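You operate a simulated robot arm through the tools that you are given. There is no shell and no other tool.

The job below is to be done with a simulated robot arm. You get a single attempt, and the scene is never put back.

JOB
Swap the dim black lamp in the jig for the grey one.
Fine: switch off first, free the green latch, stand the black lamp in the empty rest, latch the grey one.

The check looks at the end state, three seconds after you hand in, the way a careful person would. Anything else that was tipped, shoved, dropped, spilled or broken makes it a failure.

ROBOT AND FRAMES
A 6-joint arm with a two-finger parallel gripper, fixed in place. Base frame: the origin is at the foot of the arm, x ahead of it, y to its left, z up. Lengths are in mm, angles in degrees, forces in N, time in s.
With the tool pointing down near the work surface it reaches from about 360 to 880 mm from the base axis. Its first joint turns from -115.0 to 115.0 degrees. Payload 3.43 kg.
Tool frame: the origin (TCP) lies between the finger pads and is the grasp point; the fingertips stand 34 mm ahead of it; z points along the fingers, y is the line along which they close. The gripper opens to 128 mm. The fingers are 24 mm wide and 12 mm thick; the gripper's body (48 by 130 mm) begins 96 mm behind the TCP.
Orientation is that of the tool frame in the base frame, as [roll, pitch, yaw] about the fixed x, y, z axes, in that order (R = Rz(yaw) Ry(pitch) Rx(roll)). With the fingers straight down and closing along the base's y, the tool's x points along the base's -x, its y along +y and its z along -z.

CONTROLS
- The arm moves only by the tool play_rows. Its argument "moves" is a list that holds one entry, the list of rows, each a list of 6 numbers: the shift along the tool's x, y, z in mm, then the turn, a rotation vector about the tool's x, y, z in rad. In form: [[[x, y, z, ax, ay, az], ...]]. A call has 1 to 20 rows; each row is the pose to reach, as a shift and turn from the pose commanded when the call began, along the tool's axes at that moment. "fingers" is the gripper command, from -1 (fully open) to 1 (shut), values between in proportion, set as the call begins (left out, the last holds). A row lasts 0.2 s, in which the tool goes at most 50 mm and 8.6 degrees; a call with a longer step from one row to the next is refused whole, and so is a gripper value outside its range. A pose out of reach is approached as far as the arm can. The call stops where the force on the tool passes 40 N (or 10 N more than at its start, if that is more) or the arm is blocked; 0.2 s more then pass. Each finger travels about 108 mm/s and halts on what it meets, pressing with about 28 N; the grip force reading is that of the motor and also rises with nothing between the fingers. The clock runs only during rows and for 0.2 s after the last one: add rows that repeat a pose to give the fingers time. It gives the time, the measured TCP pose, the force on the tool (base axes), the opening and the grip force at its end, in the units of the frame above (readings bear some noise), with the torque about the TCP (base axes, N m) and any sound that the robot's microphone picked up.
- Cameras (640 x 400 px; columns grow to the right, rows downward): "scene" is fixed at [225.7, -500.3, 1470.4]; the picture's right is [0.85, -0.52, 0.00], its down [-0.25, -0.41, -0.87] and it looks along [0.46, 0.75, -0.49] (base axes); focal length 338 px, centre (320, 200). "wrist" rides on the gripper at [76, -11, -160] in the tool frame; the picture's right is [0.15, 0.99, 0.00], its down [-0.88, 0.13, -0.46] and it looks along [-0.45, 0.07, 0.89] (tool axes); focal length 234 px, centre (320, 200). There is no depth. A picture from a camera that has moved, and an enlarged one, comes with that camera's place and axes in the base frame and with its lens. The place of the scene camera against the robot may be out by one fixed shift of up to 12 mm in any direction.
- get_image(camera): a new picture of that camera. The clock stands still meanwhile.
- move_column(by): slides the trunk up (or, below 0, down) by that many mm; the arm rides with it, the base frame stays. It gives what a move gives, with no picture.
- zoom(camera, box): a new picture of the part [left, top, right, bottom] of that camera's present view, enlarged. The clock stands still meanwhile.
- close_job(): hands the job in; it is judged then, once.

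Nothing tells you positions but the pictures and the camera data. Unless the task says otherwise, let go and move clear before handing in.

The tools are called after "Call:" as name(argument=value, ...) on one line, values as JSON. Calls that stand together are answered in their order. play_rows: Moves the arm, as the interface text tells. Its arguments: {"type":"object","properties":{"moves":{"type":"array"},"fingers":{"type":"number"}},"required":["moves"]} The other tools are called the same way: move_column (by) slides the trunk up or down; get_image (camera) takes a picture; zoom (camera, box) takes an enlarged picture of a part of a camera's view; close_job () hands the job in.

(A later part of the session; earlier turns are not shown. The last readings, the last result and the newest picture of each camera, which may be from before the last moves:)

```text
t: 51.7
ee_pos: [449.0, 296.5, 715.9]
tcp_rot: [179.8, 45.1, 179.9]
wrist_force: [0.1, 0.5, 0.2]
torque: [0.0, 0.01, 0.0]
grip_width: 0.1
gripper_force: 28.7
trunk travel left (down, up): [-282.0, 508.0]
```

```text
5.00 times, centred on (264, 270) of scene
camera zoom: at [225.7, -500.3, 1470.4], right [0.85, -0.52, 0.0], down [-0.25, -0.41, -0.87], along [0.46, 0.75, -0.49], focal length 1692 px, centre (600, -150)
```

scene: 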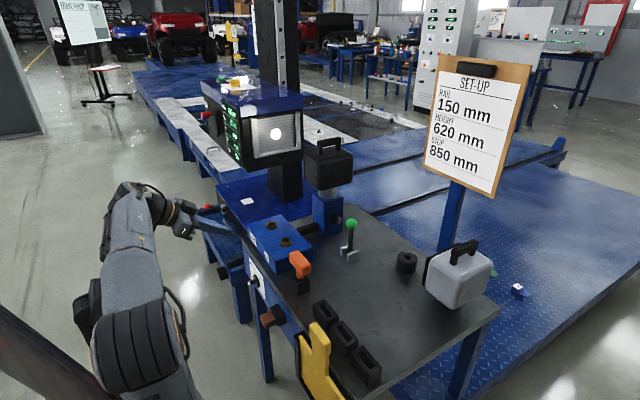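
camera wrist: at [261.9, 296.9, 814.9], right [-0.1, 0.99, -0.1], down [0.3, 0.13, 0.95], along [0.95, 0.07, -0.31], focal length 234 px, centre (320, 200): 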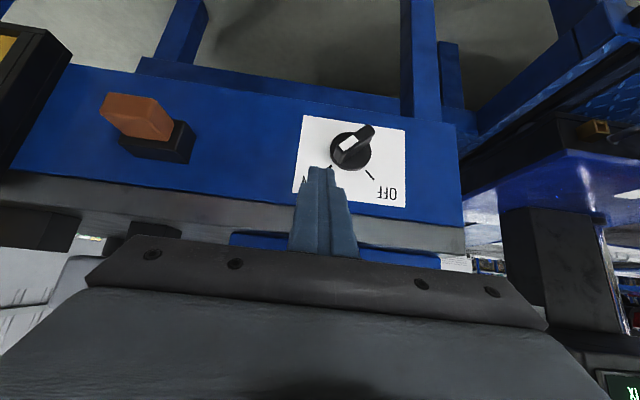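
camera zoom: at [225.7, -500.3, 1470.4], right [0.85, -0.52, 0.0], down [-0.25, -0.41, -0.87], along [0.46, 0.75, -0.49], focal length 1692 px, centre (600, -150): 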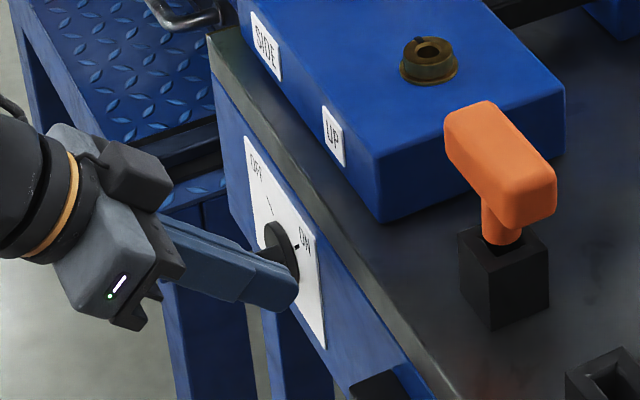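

Call:
play_rows(moves=[[[2, 3, -2, 0, 0, 0], [2, 6, -2, 0, 0, 0], [2, 9, -2, 0, 0, 0], [2, 12, -2, 0, 0, 0], [2, 15, -2, 0, 0, 0], [2, 18, -2, 0, 0, 0], [2, 21, -2, 0, 0, 0], [2, 24, -2, 0, 0, 0], [2, 27, -2, 0, 0, 0]]])

Call:
zoom(camera="wrist", box=[240, 90, 440, 215])

```text
t: 53.1
ee_pos: [444.3, 308.3, 716.4]
tcp_rot: [-179.4, 45.3, 180.0]
wrist_force: [-4.2, -20.2, 10.7]
torque: [-0.39, -0.09, -0.31]
grip_width: 0.1
gripper_force: 27.9
trunk travel left (down, up): [-282.0, 508.0]
stopped in row 7: the force on the tool passed its limit at 46 N (the readings are from after the stop); the commanded pose is now the measured one
```

```text
3.20 times, centred on (340, 152) of wrist
camera zoom: at [277.5, 299.6, 773.8], right [-0.1, 0.99, -0.11], down [0.3, 0.13, 0.95], along [0.95, 0.06, -0.31], focal length 749 px, centre (256, 352)
```

zoom: 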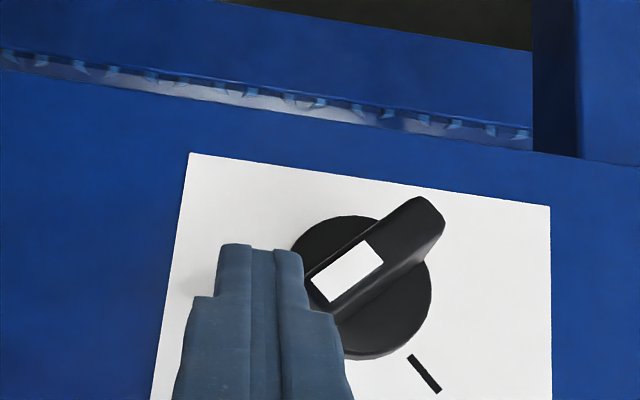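

Pushing has too little leverage against this knob. I'll back off, roll the tool to match the bar, and grip the wing so I can turn it directly.

Call:
play_rows(moves=[[[0, -6, -5, 0, 0, 0], [-14, -12, -25, 0, 0, 0], [-28, -18, -51, 0, 0, 0], [-42, -23, -76, 0, 0, 0], [-42, -23, -76, -0.0924, 0.0473, 0.0647], [-42, -23, -76, -0.1847, 0.0946, 0.1293], [-42, -23, -76, -0.2771, 0.1419, 0.194], [-42, -23, -76, -0.3695, 0.1891, 0.2587], [-42, -23, -76, -0.4619, 0.2364, 0.3234], [-42, -23, -76, -0.5542, 0.2837, 0.388], [-42, -23, -76, -0.6466, 0.331, 0.4527], [-42, -23, -76, -0.6466, 0.331, 0.4527]]], fingers=0.31)

Call:
get_image(camera="wrist")

Call:
get_image(camera="scene")

```text
t: 53.5
ee_pos: [442.6, 304.8, 720.8]
tcp_rot: [-179.4, 45.6, 179.7]
wrist_force: [1.4, -11.0, 13.0]
torque: [0.08, -0.28, -0.2]
grip_width: 38.2
gripper_force: 0.1
trunk travel left (down, up): [-282.0, 508.0]
stopped in row 1: the force on the tool passed its limit at 48 N (the readings are from after the stop); the commanded pose is now the measured one
```

```text
taken
camera wrist: at [276.4, 295.9, 777.9], right [-0.09, 0.99, -0.11], down [0.29, 0.13, 0.95], along [0.95, 0.05, -0.3], focal length 234 px, centre (320, 200)
```

wrist: 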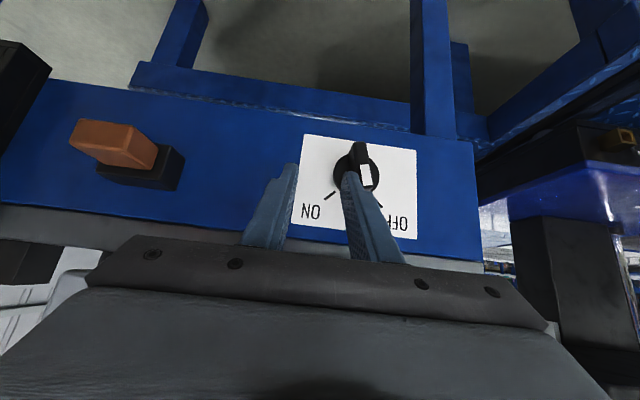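

```text
taken
```

scene: 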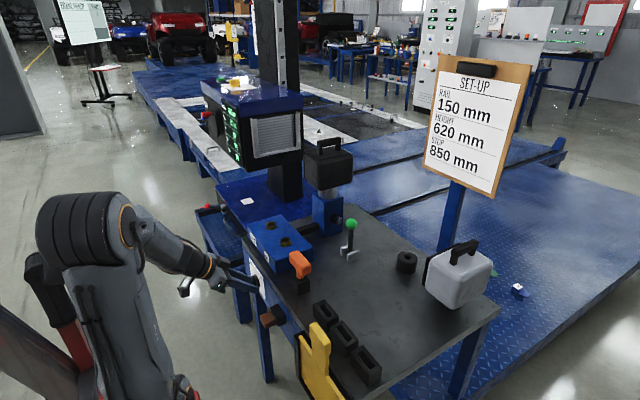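

Opening the fingers swung the bar over the top, and the tester's light spot has gone out. I'll check the knob closely.

Call:
zoom(camera="wrist", box=[280, 120, 440, 250])

Call:
zoom(camera="scene", box=[200, 70, 328, 170])

```text
3.08 times, centred on (360, 185) of wrist
camera zoom: at [276.4, 295.9, 777.9], right [-0.09, 0.99, -0.11], down [0.29, 0.13, 0.95], along [0.95, 0.05, -0.3], focal length 720 px, centre (197, 246)
```

zoom: 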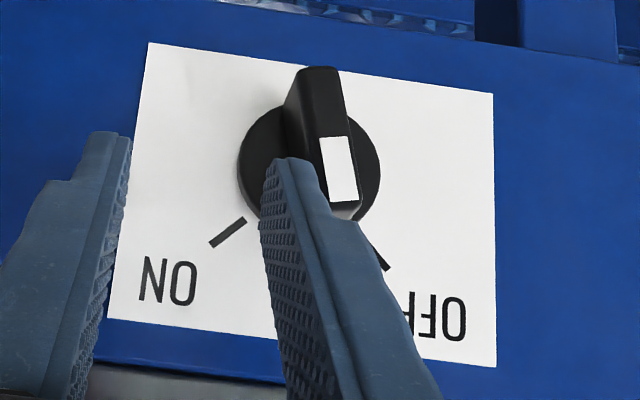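

```text
4.00 times, centred on (264, 120) of scene
camera zoom: at [225.7, -500.3, 1470.4], right [0.85, -0.52, 0.0], down [-0.25, -0.41, -0.87], along [0.46, 0.75, -0.49], focal length 1354 px, centre (544, 520)
```

zoom: 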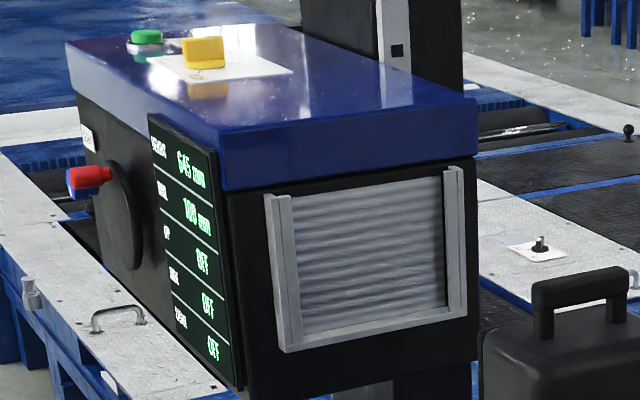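

The tester now reads OFF, but the knob is only just past vertical. I'll back out, bring the open fingers around the bar with a slight roll, and turn it fully to the OFF mark.

Call:
play_rows(moves=[[[0, 0, -15, 0, 0, 0], [0, 0, -30, 0, 0, 0], [0, 0, -45, 0, 0, 0], [4, 14, -43, 0.08, 0, -0.082], [8, 28, -40, 0.16, 0, -0.164], [12, 42, -37, 0.244, 0, -0.249], [15, 54.7, -35, 0.244, 0, -0.249], [15, 54.7, -35, 0.244, 0, -0.249]]], fingers=0.3)

Call:
get_image(camera="wrist")

```text
t: 55.3
ee_pos: [407.6, 359.6, 734.7]
tcp_rot: [-152.0, 41.9, -161.1]
wrist_force: [0.1, 0.4, -0.3]
torque: [-0.01, -0.01, -0.02]
grip_width: 44.9
gripper_force: 0.1
trunk travel left (down, up): [-282.0, 508.0]
```

```text
taken
camera wrist: at [241.5, 371.5, 791.4], right [-0.09, 0.89, -0.44], down [0.3, 0.45, 0.84], along [0.95, -0.05, -0.31], focal length 234 px, centre (320, 200)
```

wrist: 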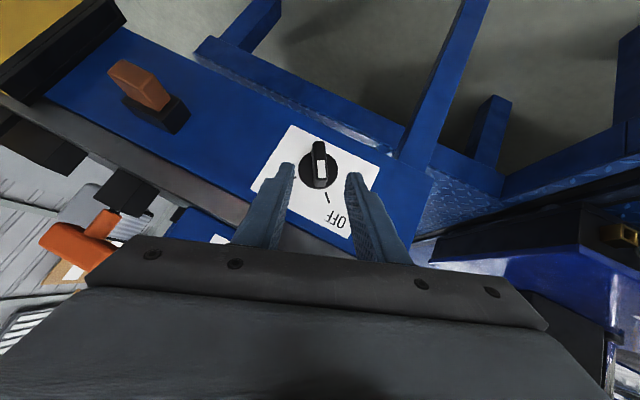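

The bar is now centred between the open fingers and aligned. I'll go in along the tool axis.

Call:
play_rows(moves=[[[0, 0, 14, 0, 0, 0], [0, 0, 28, 0, 0, 0], [0, 0, 40, 0, 0, 0], [0, 0, 52, 0, 0, 0], [0, 0, 52, 0, 0, 0]]])

Call:
zoom(camera="wrist", box=[240, 110, 400, 240])

```text
t: 56.5
ee_pos: [443.3, 348.5, 700.1]
tcp_rot: [-152.1, 42.1, -161.2]
wrist_force: [-0.1, -0.1, 0.9]
torque: [-0.01, 0.01, 0.04]
grip_width: 44.8
gripper_force: 0.0
trunk travel left (down, up): [-282.0, 508.0]
```

```text
3.08 times, centred on (320, 175) of wrist
camera zoom: at [278.7, 359.4, 757.1], right [-0.09, 0.89, -0.44], down [0.3, 0.45, 0.84], along [0.95, -0.05, -0.31], focal length 720 px, centre (320, 277)
```

zoom: 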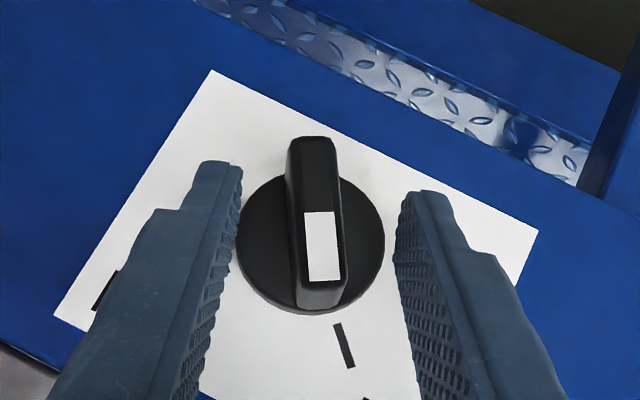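

Call:
play_rows(moves=[[[0, 0, 0, 0, 0, 0], [0, 0, 0, 0, 0, 0], [0, 0, 0, 0, 0, 0], [0.5, 2.1, 0.4, 0.076, 0, -0.078], [1, 4.3, 0.9, 0.152, 0, -0.155], [1.4, 6.4, 1.3, 0.229, 0, -0.233], [1.9, 8.6, 1.8, 0.305, 0, -0.311], [1.9, 8.6, 1.8, 0.305, 0, -0.311]]], fingers=1)

Call:
zoom(camera="wrist", box=[240, 110, 400, 240])

```text
t: 57.8
ee_pos: [445.5, 350.8, 698.2]
tcp_rot: [-137.3, 36.2, -152.3]
wrist_force: [-39.7, 14.0, -3.2]
torque: [0.28, 1.44, 0.45]
grip_width: 13.9
gripper_force: 45.1
trunk travel left (down, up): [-282.0, 508.0]
stopped in row 6: the force on the tool passed its limit at 43 N (the readings are from after the stop); the commanded pose is now the measured one
```

```text
3.08 times, centred on (320, 175) of wrist
camera zoom: at [280.5, 376.5, 753.2], right [-0.09, 0.77, -0.63], down [0.31, 0.62, 0.72], along [0.95, -0.13, -0.3], focal length 720 px, centre (320, 277)
```

zoom: 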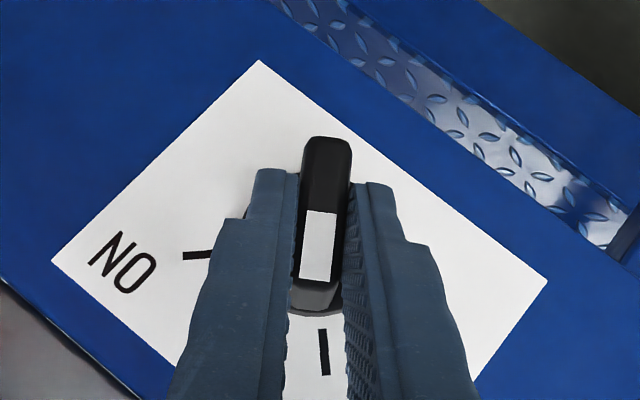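

The bar looks lined up with the OFF mark. I'll release, back straight out and check.

Call:
play_rows(moves=[[[0, 0, 0, 0, 0, 0], [0, 0, -1, 0, 0, 0], [0, 0, -15, 0, 0, 0], [0, 0, -30, 0, 0, 0], [0, 0, -50, 0, 0, 0]]], fingers=0.3)

Call:
zoom(camera="wrist", box=[240, 110, 400, 240])

```text
t: 59.0
ee_pos: [422.1, 362.0, 734.0]
tcp_rot: [-138.0, 37.1, -154.2]
wrist_force: [0.0, 0.3, -0.3]
torque: [0.01, -0.01, 0.01]
grip_width: 44.4
gripper_force: 0.0
trunk travel left (down, up): [-282.0, 508.0]
```

```text
3.08 times, centred on (320, 175) of wrist
camera zoom: at [257.8, 391.7, 790.1], right [-0.07, 0.78, -0.62], down [0.32, 0.6, 0.73], along [0.94, -0.15, -0.29], focal length 720 px, centre (320, 277)
```

zoom: 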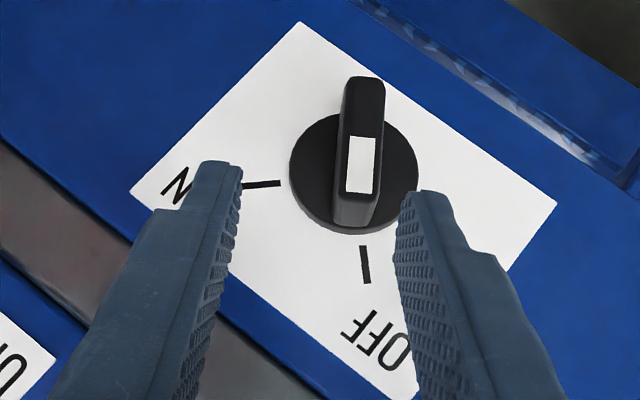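

The bar is about 10° short of the OFF mark. I'll roll a little further, grip again and finish the turn.

Call:
play_rows(moves=[[[5, 8, -3, 0.056, -0.007, -0.074], [9, 16, -6, 0.112, -0.015, -0.148], [13.5, 24, -8.3, 0.168, -0.022, -0.221], [13.5, 24, -8.3, 0.168, -0.022, -0.221]]])

Call:
zoom(camera="wrist", box=[240, 110, 400, 240])

```text
t: 59.5
ee_pos: [436.3, 356.1, 735.2]
tcp_rot: [-133.4, 34.8, -154.3]
wrist_force: [-58.4, 24.1, 18.9]
torque: [0.93, 1.73, 0.68]
grip_width: 46.0
gripper_force: 0.8
trunk travel left (down, up): [-282.0, 508.0]
stopped in row 2: the force on the tool passed its limit at 56 N (the readings are from after the stop); the commanded pose is now the measured one
```

```text
3.08 times, centred on (320, 175) of wrist
camera zoom: at [273.4, 397.0, 788.5], right [-0.03, 0.74, -0.67], down [0.36, 0.64, 0.68], along [0.93, -0.22, -0.29], focal length 720 px, centre (320, 277)
```

zoom: 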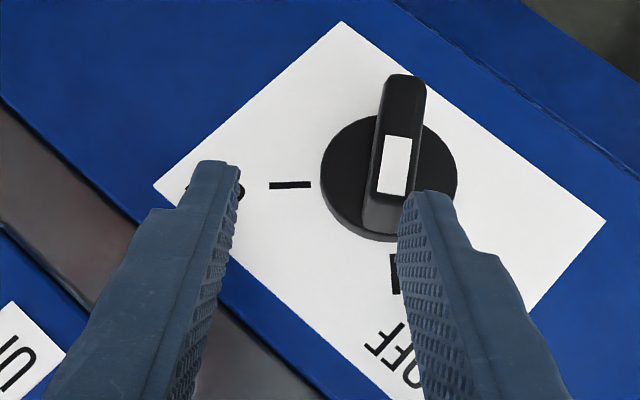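

Something is in contact again, so I'll look before moving.

Call:
get_image(camera="scene")

Call:
zoom(camera="scene", box=[100, 180, 300, 320])

Call:
get_image(camera="wrist")

```text
taken
```

scene: 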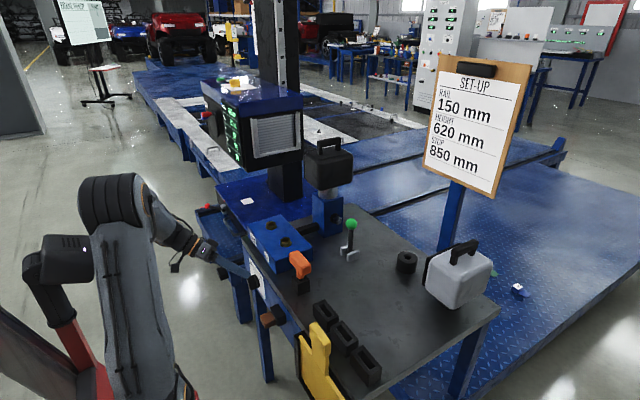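

```text
2.86 times, centred on (200, 250) of scene
camera zoom: at [225.7, -500.3, 1470.4], right [0.85, -0.52, 0.0], down [-0.25, -0.41, -0.87], along [0.46, 0.75, -0.49], focal length 967 px, centre (663, 57)
```

zoom: 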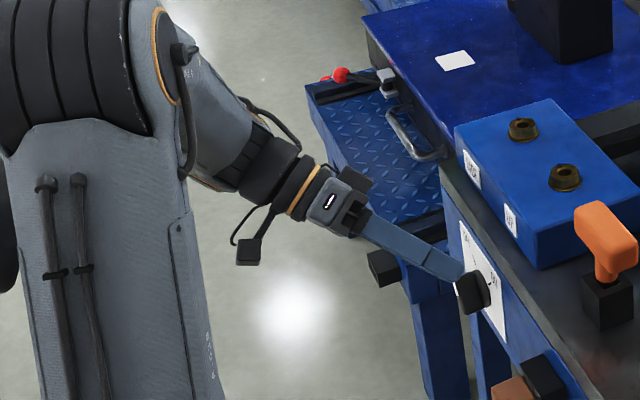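

```text
taken
camera wrist: at [273.4, 397.0, 788.5], right [-0.03, 0.74, -0.67], down [0.36, 0.64, 0.68], along [0.93, -0.22, -0.29], focal length 234 px, centre (320, 200)
```

wrist: 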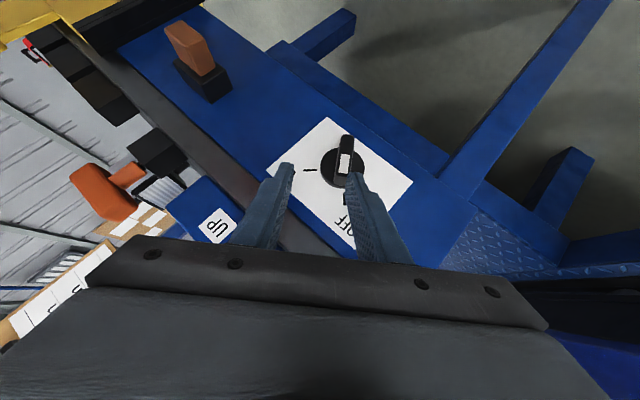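

The forearm and tool lined up into a wrist singularity and the right finger pressed against the knob. I'll back off and turn to a steeper tool angle, which avoids that.

Call:
play_rows(moves=[[[3.4, 3.6, -16, 0.028, 0.1, -0.05], [6.8, 7.2, -32, 0.055, 0.2, -0.1], [0, 18, -28, 0.079, 0.292, -0.142], [-6.9, 29.7, -24.4, 0.079, 0.292, -0.142], [-6.9, 29.7, -24.4, 0.079, 0.292, -0.142]]])

Call:
zoom(camera="wrist", box=[240, 110, 400, 240])

```text
t: 60.7
ee_pos: [427.4, 393.2, 731.2]
tcp_rot: [-131.4, 17.0, -161.1]
wrist_force: [0.1, 0.1, -0.8]
torque: [-0.01, 0.01, 0.01]
grip_width: 44.7
gripper_force: 0.1
trunk travel left (down, up): [-282.0, 508.0]
```

```text
3.08 times, centred on (320, 175) of wrist
camera zoom: at [290.8, 465.5, 817.1], right [-0.14, 0.64, -0.75], down [0.6, 0.66, 0.45], along [0.79, -0.39, -0.48], focal length 720 px, centre (320, 277)
```

zoom: 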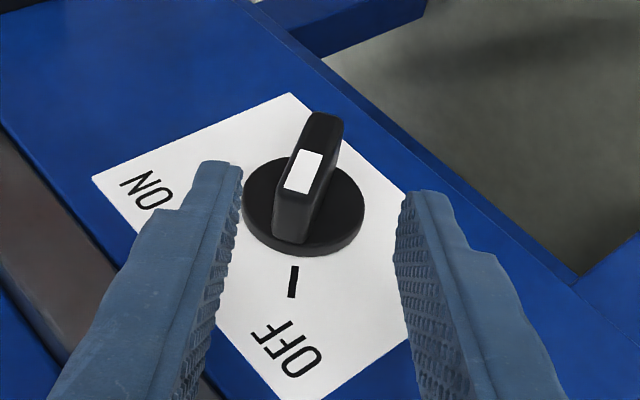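

The bar is still about 8° short. The tool is now aligned with the OFF direction, so I'll advance and close to finish the turn.

Call:
play_rows(moves=[[[0, 0, 15, 0, 0, 0], [0, 0, 30, 0, 0, 0], [0, 0, 45, 0, 0, 0], [0, 0, 58, 0, 0, 0], [0, 0, 58, 0, 0, 0]]])

Call:
play_rows(moves=[[[0, 0, 0, 0, 0, 0], [0, 0, 0, 0, 0, 0], [0, 0, 0, 0, 0, 0]]], fingers=1)

Call:
zoom(camera="wrist", box=[240, 110, 400, 240])

```text
t: 61.9
ee_pos: [452.2, 354.2, 694.4]
tcp_rot: [-131.4, 17.2, -161.0]
wrist_force: [-0.9, -0.4, 1.3]
torque: [0.0, 0.0, -0.02]
grip_width: 44.7
gripper_force: 0.2
trunk travel left (down, up): [-282.0, 508.0]
```

```text
t: 62.7
ee_pos: [452.1, 354.3, 695.7]
tcp_rot: [-131.5, 17.2, -161.2]
wrist_force: [-1.1, -11.9, 24.7]
torque: [0.12, -0.15, -0.7]
grip_width: 13.8
gripper_force: 44.5
trunk travel left (down, up): [-282.0, 508.0]
```

```text
3.08 times, centred on (320, 175) of wrist
camera zoom: at [316.5, 426.3, 782.2], right [-0.14, 0.65, -0.75], down [0.6, 0.66, 0.46], along [0.79, -0.39, -0.48], focal length 720 px, centre (320, 277)
```

zoom: 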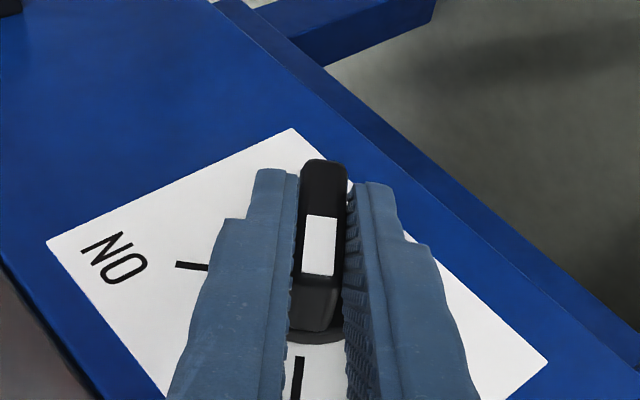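

Call:
play_rows(moves=[[[0, 0, 0, 0, 0, 0], [0, 0, 0, 0, 0, 0], [0, 0, -15, 0, 0, 0], [0, 0, -35, 0, 0, 0], [0, 0, -60, 0, 0, 0], [0, 0, -60, 0, 0, 0]]], fingers=0.3)

Call:
zoom(camera="wrist", box=[240, 110, 400, 240])

```text
t: 64.1
ee_pos: [425.6, 393.3, 731.7]
tcp_rot: [-131.5, 17.2, -161.2]
wrist_force: [-0.1, 0.2, -0.6]
torque: [-0.01, -0.05, 0.01]
grip_width: 44.8
gripper_force: 0.1
trunk travel left (down, up): [-282.0, 508.0]
```

```text
3.08 times, centred on (320, 175) of wrist
camera zoom: at [289.4, 465.8, 818.7], right [-0.14, 0.65, -0.75], down [0.6, 0.66, 0.45], along [0.79, -0.39, -0.48], focal length 720 px, centre (320, 277)
```

zoom: 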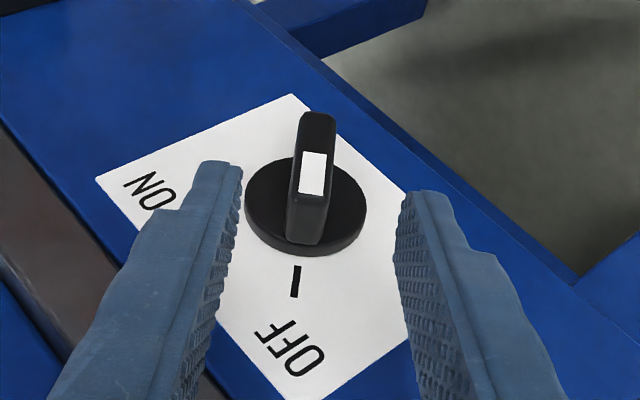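

The switch now points cleanly at OFF. I'll rise and return to a vertical tool, then study the latch.

Call:
play_rows(moves=[[[-7.6, -36, -15, -0.112, 0.059, 0.026], [-15, -73, -31, -0.224, 0.118, 0.052], [-23, -110, -46, -0.336, 0.177, 0.078], [-30, -147, -61, -0.448, 0.236, 0.104], [-38, -184, -77, -0.56, 0.295, 0.13], [-45.6, -220, -92, -0.672, 0.354, 0.156], [-53.2, -257, -107.6, -0.785, 0.4135, 0.182], [-53.2, -257, -107.6, -0.785, 0.4135, 0.182]]])

```text
t: 65.9
ee_pos: [428.3, 303.3, 998.8]
tcp_rot: [179.8, 0.0, -180.0]
wrist_force: [-0.3, 0.2, 0.2]
torque: [-0.01, -0.01, 0.01]
grip_width: 44.7
gripper_force: 0.0
trunk travel left (down, up): [-282.0, 508.0]
```

Call:
move_column(by=268)

Call:
play_rows(moves=[[[-25, -16, 0, 0, 0, 0], [-50, -32, 0, 0, 0, 0], [-75, -48, 0, 0, 0, 0], [-100, -64, 20, 0, 0, 0], [-125, -80, 40, 0, 0, 0], [-150, -96, 60, 0, 0, 0], [-170, -108, 80, 0, 0, 0], [-170, -108, 110, 0, 0, 0], [-170, -108, 110, 0, 0, 0]]], fingers=-1)

Call:
get_image(camera="wrist")

Call:
get_image(camera="scene")

```text
t: 68.6
ee_pos: [428.1, 300.4, 1267.6]
tcp_rot: [179.9, 0.0, -179.9]
wrist_force: [0.1, 0.2, 0.5]
torque: [0.01, -0.01, 0.03]
grip_width: 44.7
gripper_force: 0.1
trunk travel left (down, up): [-550.0, 240.0]
```

```text
t: 70.6
ee_pos: [602.1, 192.4, 1156.9]
tcp_rot: [179.9, 0.0, -180.0]
wrist_force: [0.6, -0.1, 0.0]
torque: [0.01, 0.0, 0.01]
grip_width: 128.0
gripper_force: 0.1
trunk travel left (down, up): [-550.0, 240.0]
```

```text
taken
camera wrist: at [525.5, 181.2, 1316.0], right [-0.15, 0.99, 0.0], down [0.88, 0.13, 0.46], along [0.45, 0.07, -0.89], focal length 234 px, centre (320, 200)
```

wrist: 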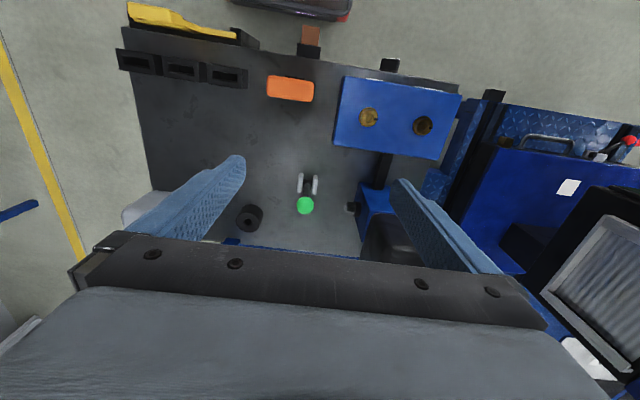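

```text
taken
```

scene: 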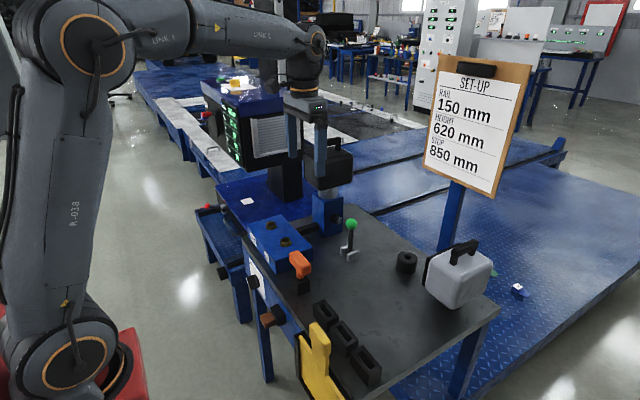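

Call:
zoom(camera="wrist", box=[270, 160, 350, 225])

Call:
zoom(camera="scene", box=[330, 210, 370, 265])

Call:
zoom(camera="wrist", box=[330, 170, 450, 265])

```text
6.15 times, centred on (310, 192) of wrist
camera zoom: at [525.5, 181.2, 1316.0], right [-0.15, 0.99, 0.0], down [0.88, 0.13, 0.46], along [0.45, 0.07, -0.89], focal length 1441 px, centre (382, 246)
```

zoom: 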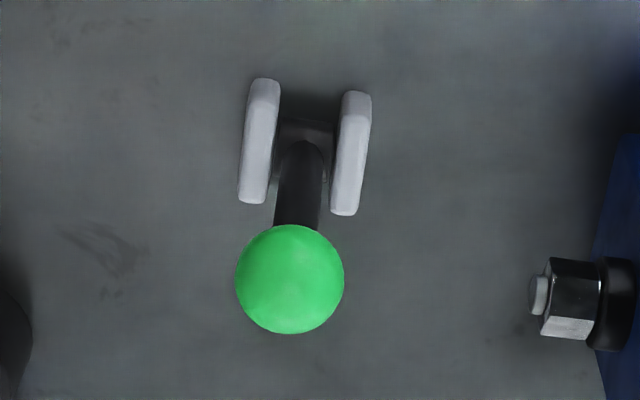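

```text
7.27 times, centred on (350, 238) of scene
camera zoom: at [225.7, -500.3, 1470.4], right [0.85, -0.52, 0.0], down [-0.25, -0.41, -0.87], along [0.46, 0.75, -0.49], focal length 2462 px, centre (102, -73)
```

zoom: 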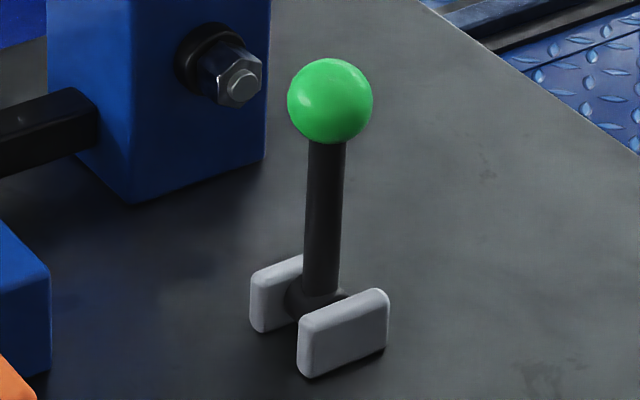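

```text
4.21 times, centred on (390, 218) of wrist
camera zoom: at [525.5, 181.2, 1316.0], right [-0.15, 0.99, 0.0], down [0.88, 0.13, 0.46], along [0.45, 0.07, -0.89], focal length 986 px, centre (25, 126)
```

zoom: 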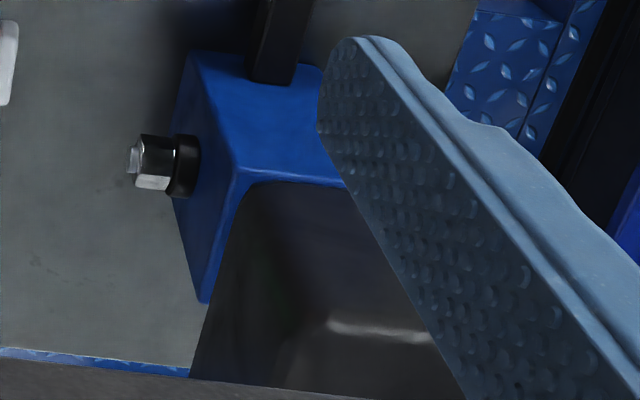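

The lever stands upright, with its hinge pin along y between two lugs, so it swings toward or away from the robot. The ball is at about (754, 187, 899). I'll go above it and grip it lightly to feel which way it moves.

Call:
play_rows(moves=[[[-30, -2, 25, 0, 0, 0], [-60, -4, 50, 0, 0, 0], [-90, -5, 75, 0, 0, 0], [-120, -5, 105, 0, 0, 0], [-150, -5, 140, 0, 0, 0], [-152, -5, 175, 0, 0, 0], [-152, -5, 175, 0, 0, 0]]], fingers=-0.1)

Call:
get_image(camera="wrist")

Call:
get_image(camera="scene")

```text
t: 72.2
ee_pos: [752.4, 189.0, 982.1]
tcp_rot: [179.9, 0.0, -180.0]
wrist_force: [0.0, -0.3, 0.3]
torque: [-0.01, 0.01, -0.02]
grip_width: 70.5
gripper_force: 0.0
trunk travel left (down, up): [-550.0, 240.0]
```

```text
taken
camera wrist: at [677.7, 177.5, 1141.7], right [-0.15, 0.99, 0.0], down [0.88, 0.13, 0.46], along [0.45, 0.07, -0.89], focal length 234 px, centre (320, 200)
```

wrist: 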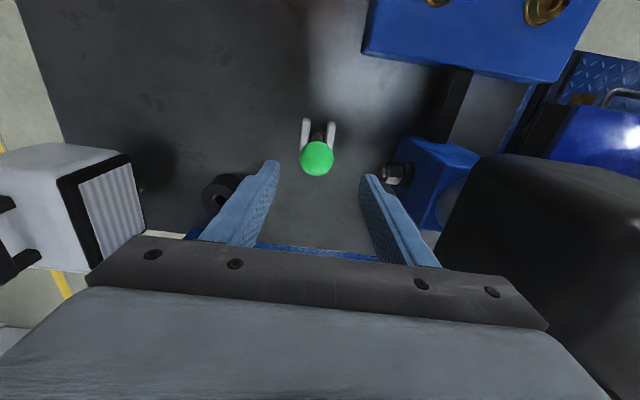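

```text
taken
```

scene: 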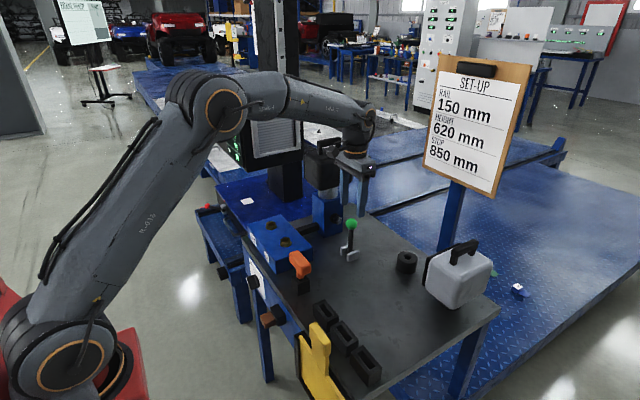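

Call:
play_rows(moves=[[[0, -2, 22, 0, 0, 0], [0, -3, 44, 0, 0, 0], [0, -3, 65, 0, 0, 0], [0, -3, 65, 0, 0, 0]]])

Call:
zoom(camera="wrist", box=[220, 110, 420, 235])

```text
t: 73.2
ee_pos: [751.9, 185.3, 918.0]
tcp_rot: [179.9, 0.0, -180.0]
wrist_force: [-0.8, -0.6, 0.0]
torque: [0.01, -0.01, 0.02]
grip_width: 70.3
gripper_force: 0.1
trunk travel left (down, up): [-550.0, 240.0]
```

```text
3.20 times, centred on (320, 172) of wrist
camera zoom: at [677.1, 173.2, 1076.5], right [-0.15, 0.99, 0.0], down [0.88, 0.13, 0.46], along [0.45, 0.07, -0.89], focal length 749 px, centre (320, 288)
```

zoom: 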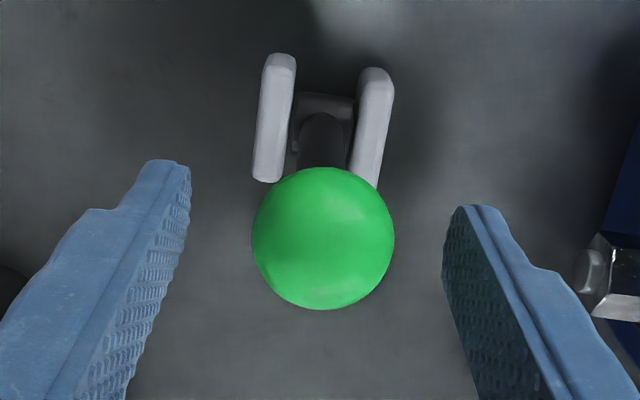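

Call:
play_rows(moves=[[[0, 0, 0, 0, 0, 0], [0, 0, 0, 0, 0, 0], [0, 0, 0, 0, 0, 0]]], fingers=1)

Call:
play_rows(moves=[[[4, 0, 0, 0, 0, 0], [8, 0, 0.3, 0, 0, 0], [12, 0, 0.7, 0, 0, 0], [16, 0, 1.2, 0, 0, 0]]])

```text
t: 74.0
ee_pos: [751.8, 185.4, 918.0]
tcp_rot: [179.9, 0.0, -180.0]
wrist_force: [0.3, 1.8, -1.6]
torque: [0.04, -0.05, 0.01]
grip_width: 35.0
gripper_force: 45.1
trunk travel left (down, up): [-550.0, 240.0]
```

```text
t: 75.0
ee_pos: [736.4, 185.5, 918.7]
tcp_rot: [179.9, 0.1, -179.9]
wrist_force: [13.4, -3.3, 0.5]
torque: [0.0, -1.41, 0.03]
grip_width: 35.3
gripper_force: 44.8
trunk travel left (down, up): [-550.0, 240.0]
```

Call:
zoom(camera="wrist", box=[220, 110, 420, 235])

Call:
zoom(camera="scene", box=[300, 170, 400, 270])

```text
3.20 times, centred on (320, 172) of wrist
camera zoom: at [660.9, 173.5, 1075.9], right [-0.15, 0.99, 0.0], down [0.88, 0.13, 0.46], along [0.45, 0.07, -0.89], focal length 749 px, centre (320, 288)
```

zoom: 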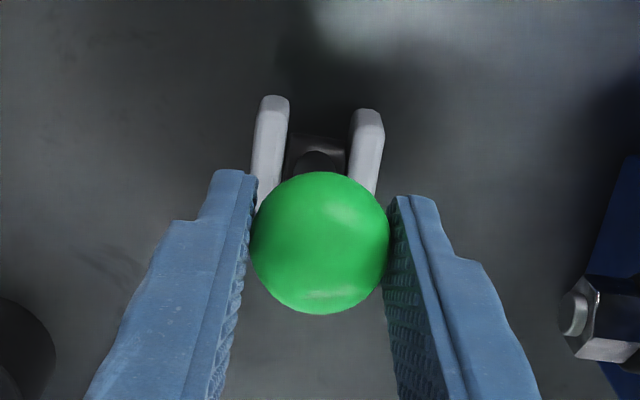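

```text
4.00 times, centred on (350, 220) of scene
camera zoom: at [225.7, -500.3, 1470.4], right [0.85, -0.52, 0.0], down [-0.25, -0.41, -0.87], along [0.46, 0.75, -0.49], focal length 1354 px, centre (200, 120)
```

zoom: 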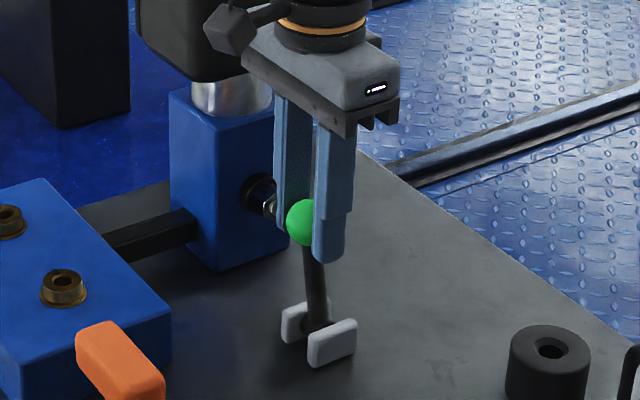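

The lever follows toward the robot with modest resistance. I'll carry on along its arc and watch the force.

Call:
play_rows(moves=[[[7, 0, 1.3, 0, 0, 0], [14, 0, 3.1, 0, 0, 0], [21, 0, 5.6, 0, 0, 0], [28, 0, 8.8, 0, 0, 0], [36, 0, 12.8, 0, 0, 0], [36, 0, 12.8, 0, 0, 0]]])

Call:
zoom(camera="wrist", box=[220, 110, 420, 235])

Call:
zoom(camera="scene", box=[300, 170, 400, 270])

```text
t: 76.4
ee_pos: [699.4, 184.7, 903.5]
tcp_rot: [179.9, 0.1, 179.9]
wrist_force: [5.7, -12.3, 15.7]
torque: [-0.17, -1.26, -0.07]
grip_width: 34.9
gripper_force: 45.2
trunk travel left (down, up): [-550.0, 240.0]
```

```text
3.20 times, centred on (320, 172) of wrist
camera zoom: at [624.8, 173.6, 1063.2], right [-0.15, 0.99, 0.0], down [0.88, 0.13, 0.46], along [0.45, 0.07, -0.89], focal length 749 px, centre (320, 288)
```

zoom: 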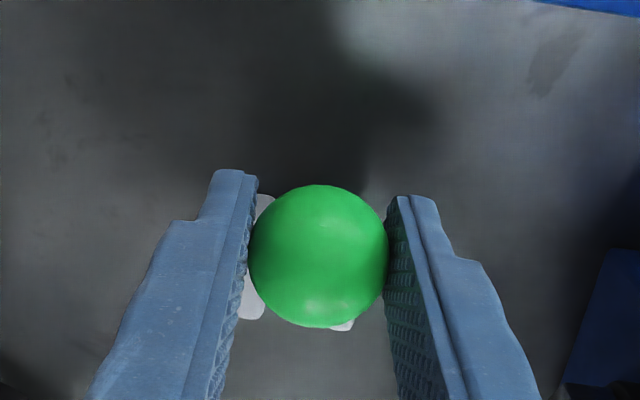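

```text
4.00 times, centred on (350, 220) of scene
camera zoom: at [225.7, -500.3, 1470.4], right [0.85, -0.52, 0.0], down [-0.25, -0.41, -0.87], along [0.46, 0.75, -0.49], focal length 1354 px, centre (200, 120)
```

zoom: 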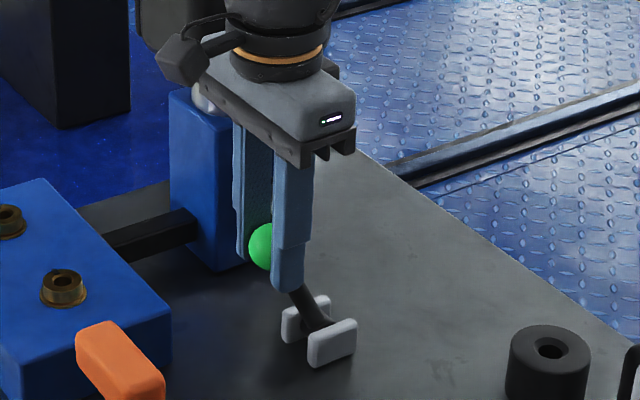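

Call:
play_rows(moves=[[[9, 0, 5.5, 0, 0, 0], [18, 0, 12, 0, 0, 0], [28, 0, 20.4, 0, 0, 0], [34, 0, 27.5, 0, 0, 0], [40, 0, 35, 0, 0, 0], [46, 0, 44, 0, 0, 0], [46, 0, 44, 0, 0, 0]]])

Call:
zoom(camera="scene", box=[300, 170, 400, 270])

Call:
zoom(camera="wrist", box=[220, 110, 420, 235])

```text
t: 78.0
ee_pos: [653.7, 184.0, 859.6]
tcp_rot: [179.9, 0.1, -180.0]
wrist_force: [4.3, -15.3, 6.2]
torque: [-0.14, -1.06, -0.02]
grip_width: 35.2
gripper_force: 44.4
trunk travel left (down, up): [-550.0, 240.0]
```

```text
4.00 times, centred on (350, 220) of scene
camera zoom: at [225.7, -500.3, 1470.4], right [0.85, -0.52, 0.0], down [-0.25, -0.41, -0.87], along [0.46, 0.75, -0.49], focal length 1354 px, centre (200, 120)
```

zoom: 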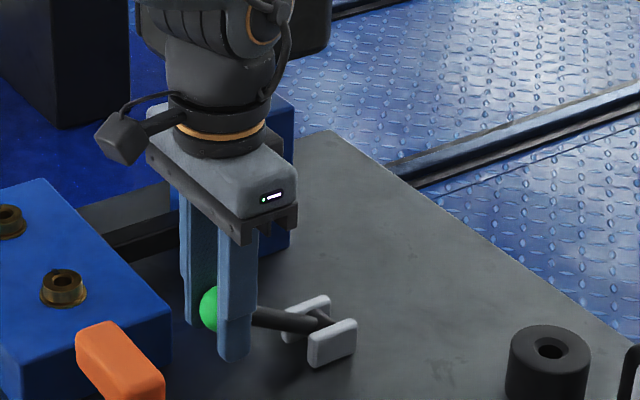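

```text
3.20 times, centred on (320, 172) of wrist
camera zoom: at [579.0, 173.6, 1018.3], right [-0.15, 0.99, 0.0], down [0.88, 0.13, 0.46], along [0.45, 0.07, -0.89], focal length 749 px, centre (320, 288)
```

zoom: 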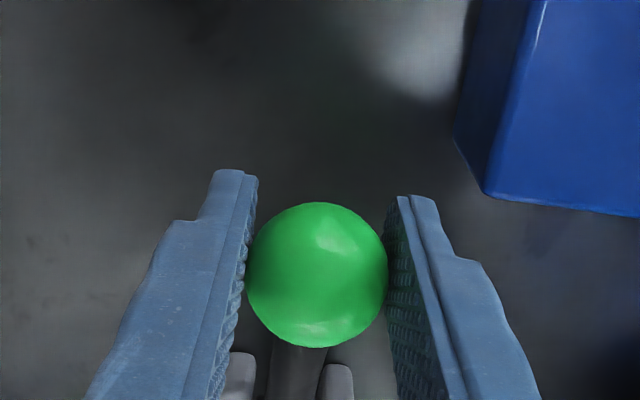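

Call:
play_rows(moves=[[[3.5, 0, 6, 0, 0, 0], [7, 0, 13, 0, 0, 0], [10, 0, 20, 0, 0, 0], [12, 0, 27, 0, 0, 0], [12, 0, 27, 0, 0, 0]]])

Call:
zoom(camera="wrist", box=[220, 110, 420, 235])

```text
t: 78.5
ee_pos: [653.3, 184.5, 858.0]
tcp_rot: [179.8, 0.6, -180.0]
wrist_force: [-2.9, -12.8, 14.0]
torque: [-0.23, 0.59, -0.17]
grip_width: 35.0
gripper_force: 45.0
trunk travel left (down, up): [-550.0, 240.0]
stopped in row 2: the force on the tool passed its limit at 45 N (the readings are from after the stop); the commanded pose is now the measured one
```

```text
3.20 times, centred on (320, 172) of wrist
camera zoom: at [576.2, 173.3, 1015.5], right [-0.15, 0.99, 0.0], down [0.88, 0.13, 0.47], along [0.46, 0.07, -0.89], focal length 749 px, centre (320, 288)
```

zoom: 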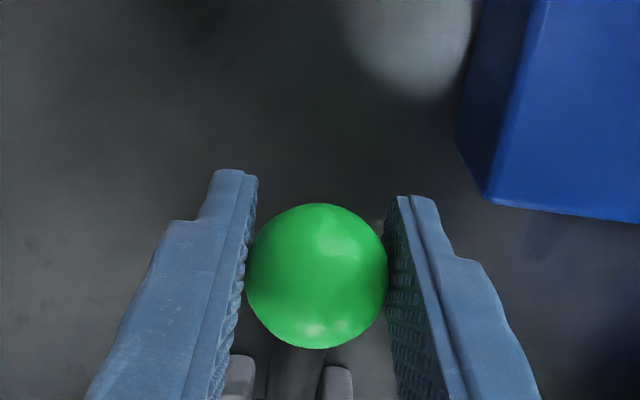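

The lever has hit its open stop at roughly 55–60°. I'll release it and see whether it stays there.

Call:
play_rows(moves=[[[0, 0, 0, 0, 0, 0], [0, 0, 0, 0, 0, 0], [0, 0, -30, 0, 0, 0], [0, 0, -70, 0, 0, 0], [0, 0, -110, 0, 0, 0], [0, 0, -150, 0, 0, 0], [0, 0, -190, 0, 0, 0], [0, 0, -230, 0, 0, 0], [0, 0, -270, 0, 0, 0], [0, 0, -270, 0, 0, 0]]], fingers=-0.1)

Call:
get_image(camera="wrist")

Call:
zoom(camera="scene", box=[290, 120, 410, 270])

```text
t: 80.7
ee_pos: [650.0, 186.3, 1127.2]
tcp_rot: [179.7, 0.4, -179.9]
wrist_force: [-0.3, 0.0, 0.6]
torque: [-0.01, 0.01, 0.0]
grip_width: 70.4
gripper_force: 0.1
trunk travel left (down, up): [-550.0, 240.0]
```

```text
taken
camera wrist: at [573.3, 175.4, 1285.5], right [-0.15, 0.99, 0.0], down [0.88, 0.13, 0.46], along [0.46, 0.07, -0.89], focal length 234 px, centre (320, 200)
```

wrist: 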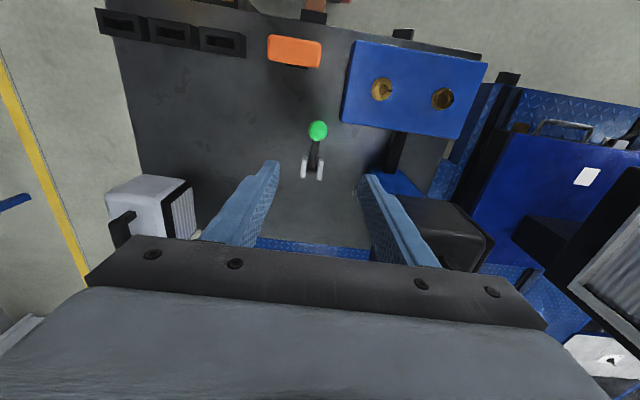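

```text
2.67 times, centred on (350, 195) of scene
camera zoom: at [225.7, -500.3, 1470.4], right [0.85, -0.52, 0.0], down [-0.25, -0.41, -0.87], along [0.46, 0.75, -0.49], focal length 903 px, centre (240, 213)
```

zoom: 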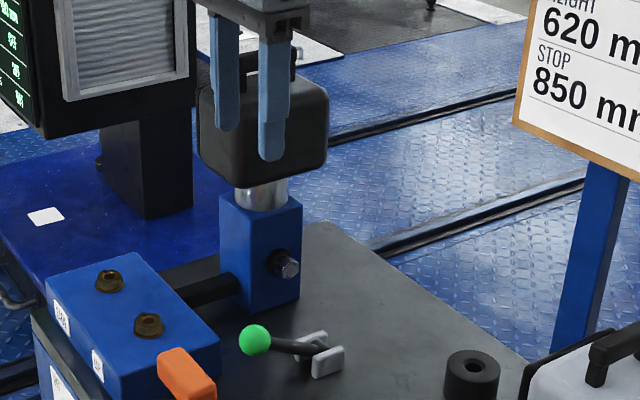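

The latch stays open. Next I'll get a clear look at the black lamp's handle.

Call:
play_rows(moves=[[[10, 20, -30, 0, 0, 0], [20, 40, -60, 0, 0, 0], [30, 60, -90, 0, 0, 0], [40, 80, -120, 0, 0, 0], [50, 100, -150, 0, 0, 0], [60, 115, -180, 0, 0, 0], [60, 115, -180, 0, 0, 0]]], fingers=-1)

Call:
get_image(camera="wrist")

Call:
zoom(camera="scene", box=[290, 120, 390, 200])

```text
t: 82.3
ee_pos: [588.9, 300.1, 1305.4]
tcp_rot: [179.7, 0.5, 179.9]
wrist_force: [-0.1, 1.0, 0.0]
torque: [0.0, 0.02, -0.03]
grip_width: 128.0
gripper_force: 0.1
trunk travel left (down, up): [-550.0, 240.0]
```

```text
taken
camera wrist: at [512.7, 287.7, 1464.1], right [-0.15, 0.99, 0.0], down [0.88, 0.13, 0.46], along [0.46, 0.07, -0.89], focal length 234 px, centre (320, 200)
```

wrist: 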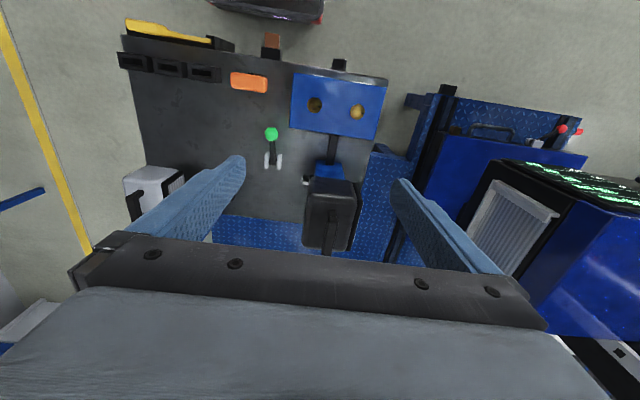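

```text
5.00 times, centred on (340, 160) of scene
camera zoom: at [225.7, -500.3, 1470.4], right [0.85, -0.52, 0.0], down [-0.25, -0.41, -0.87], along [0.46, 0.75, -0.49], focal length 1692 px, centre (220, 400)
```

zoom: 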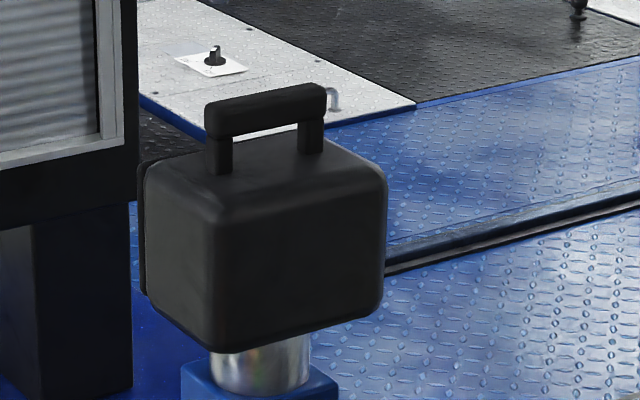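

Call:
zoom(camera="wrist", box=[270, 140, 400, 265])

Call:
zoom(camera="wrist", box=[110, 140, 250, 265])

```text
3.20 times, centred on (335, 202) of wrist
camera zoom: at [512.7, 287.7, 1464.1], right [-0.15, 0.99, 0.0], down [0.88, 0.13, 0.46], along [0.46, 0.07, -0.89], focal length 749 px, centre (272, 192)
```

zoom: 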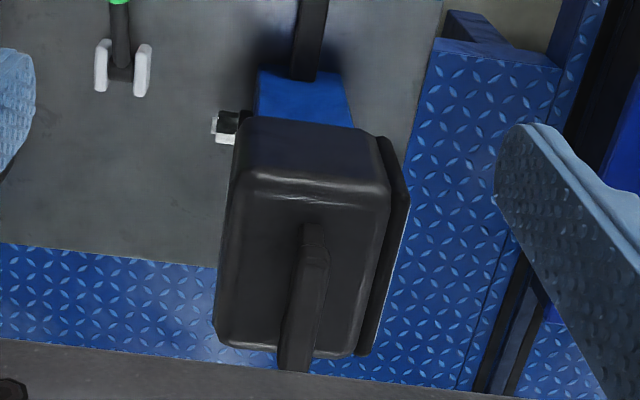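

```text
3.20 times, centred on (180, 202) of wrist
camera zoom: at [512.7, 287.7, 1464.1], right [-0.15, 0.99, 0.0], down [0.88, 0.13, 0.46], along [0.46, 0.07, -0.89], focal length 749 px, centre (768, 192)
```

zoom: 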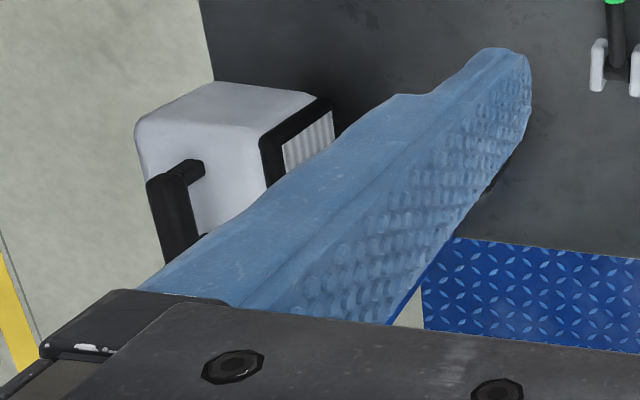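

The black lamp's handle bar runs along x, centred near (775, 343) with its top near z≈1118, and the lens faces +y. I'll move above it for a precise look.

Call:
play_rows(moves=[[[-35, 8, 0, 0, 0, 0], [-70, 16, 0, 0, 0, 0], [-105, 24, 0, 0, 0, 0], [-140, 32, 20, 0, 0, 0], [-175, 40, 50, 0, 0, 0], [-186, 43, 85, 0, 0, 0], [-186, 43, 85, 0, 0, 0]]])

Call:
get_image(camera="wrist")

Call:
get_image(camera="scene")

```text
t: 83.9
ee_pos: [731.4, 321.3, 1194.9]
tcp_rot: [179.6, 0.7, -179.9]
wrist_force: [0.3, 0.3, -0.1]
torque: [0.01, -0.01, 0.03]
grip_width: 128.1
gripper_force: 0.1
out of reach, approached as far as the arm can: row 2, 3, 4, 5, 6, 7
trunk travel left (down, up): [-550.0, 240.0]
```

```text
taken
camera wrist: at [654.6, 308.2, 1353.5], right [-0.15, 0.99, 0.0], down [0.88, 0.13, 0.47], along [0.46, 0.07, -0.88], focal length 234 px, centre (320, 200)
```

wrist: 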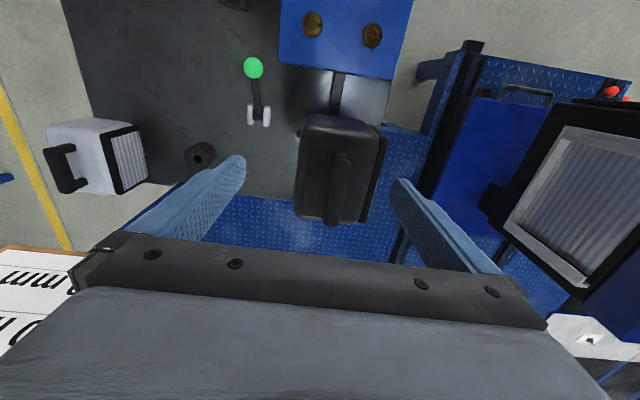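

```text
taken
```

scene: 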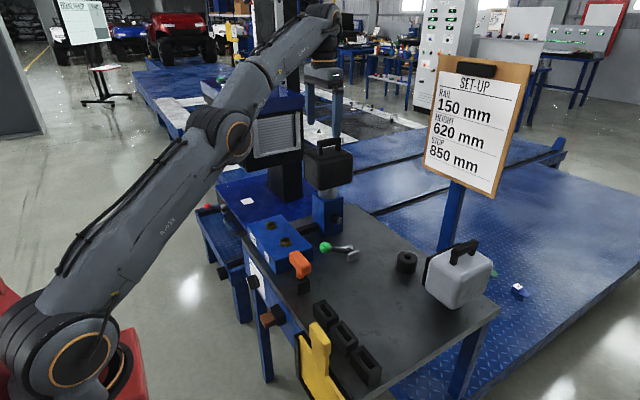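

The arm is fully stretched at this trunk height, so I'll raise the trunk to gain reach.

Call:
move_column(by=240)

Call:
play_rows(moves=[[[-10, 5, 40, 0, 0, 0], [-20, 10, 80, 0, 0, 0], [-30, 15, 120, 0, 0, 0], [-40, 20, 160, 0, 0, 0], [-44, 22, 200, 0, 0, 0], [-44, 22, 215, 0, 0, 0], [-44, 22, 215, 0, 0, 0]]])

Call:
get_image(camera="wrist")

```text
t: 86.4
ee_pos: [664.4, 321.6, 1433.6]
tcp_rot: [179.6, 0.5, 180.0]
wrist_force: [0.0, 0.2, 0.1]
torque: [0.01, -0.01, 0.01]
grip_width: 128.0
gripper_force: 0.0
trunk travel left (down, up): [-790.0, 0.0]
```

```text
t: 88.0
ee_pos: [710.3, 344.9, 1218.4]
tcp_rot: [179.7, 0.7, -179.9]
wrist_force: [-0.2, -0.2, 0.2]
torque: [0.0, 0.01, 0.0]
grip_width: 128.1
gripper_force: 0.1
trunk travel left (down, up): [-790.0, 0.0]
```

```text
taken
camera wrist: at [634.5, 332.7, 1377.7], right [-0.15, 0.99, 0.0], down [0.88, 0.13, 0.46], along [0.46, 0.07, -0.89], focal length 234 px, centre (320, 200)
```

wrist: 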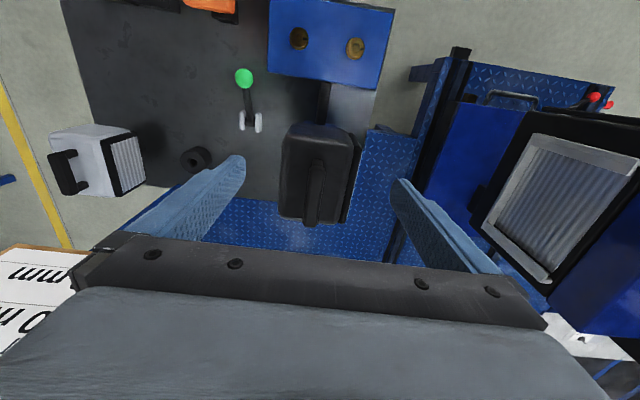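

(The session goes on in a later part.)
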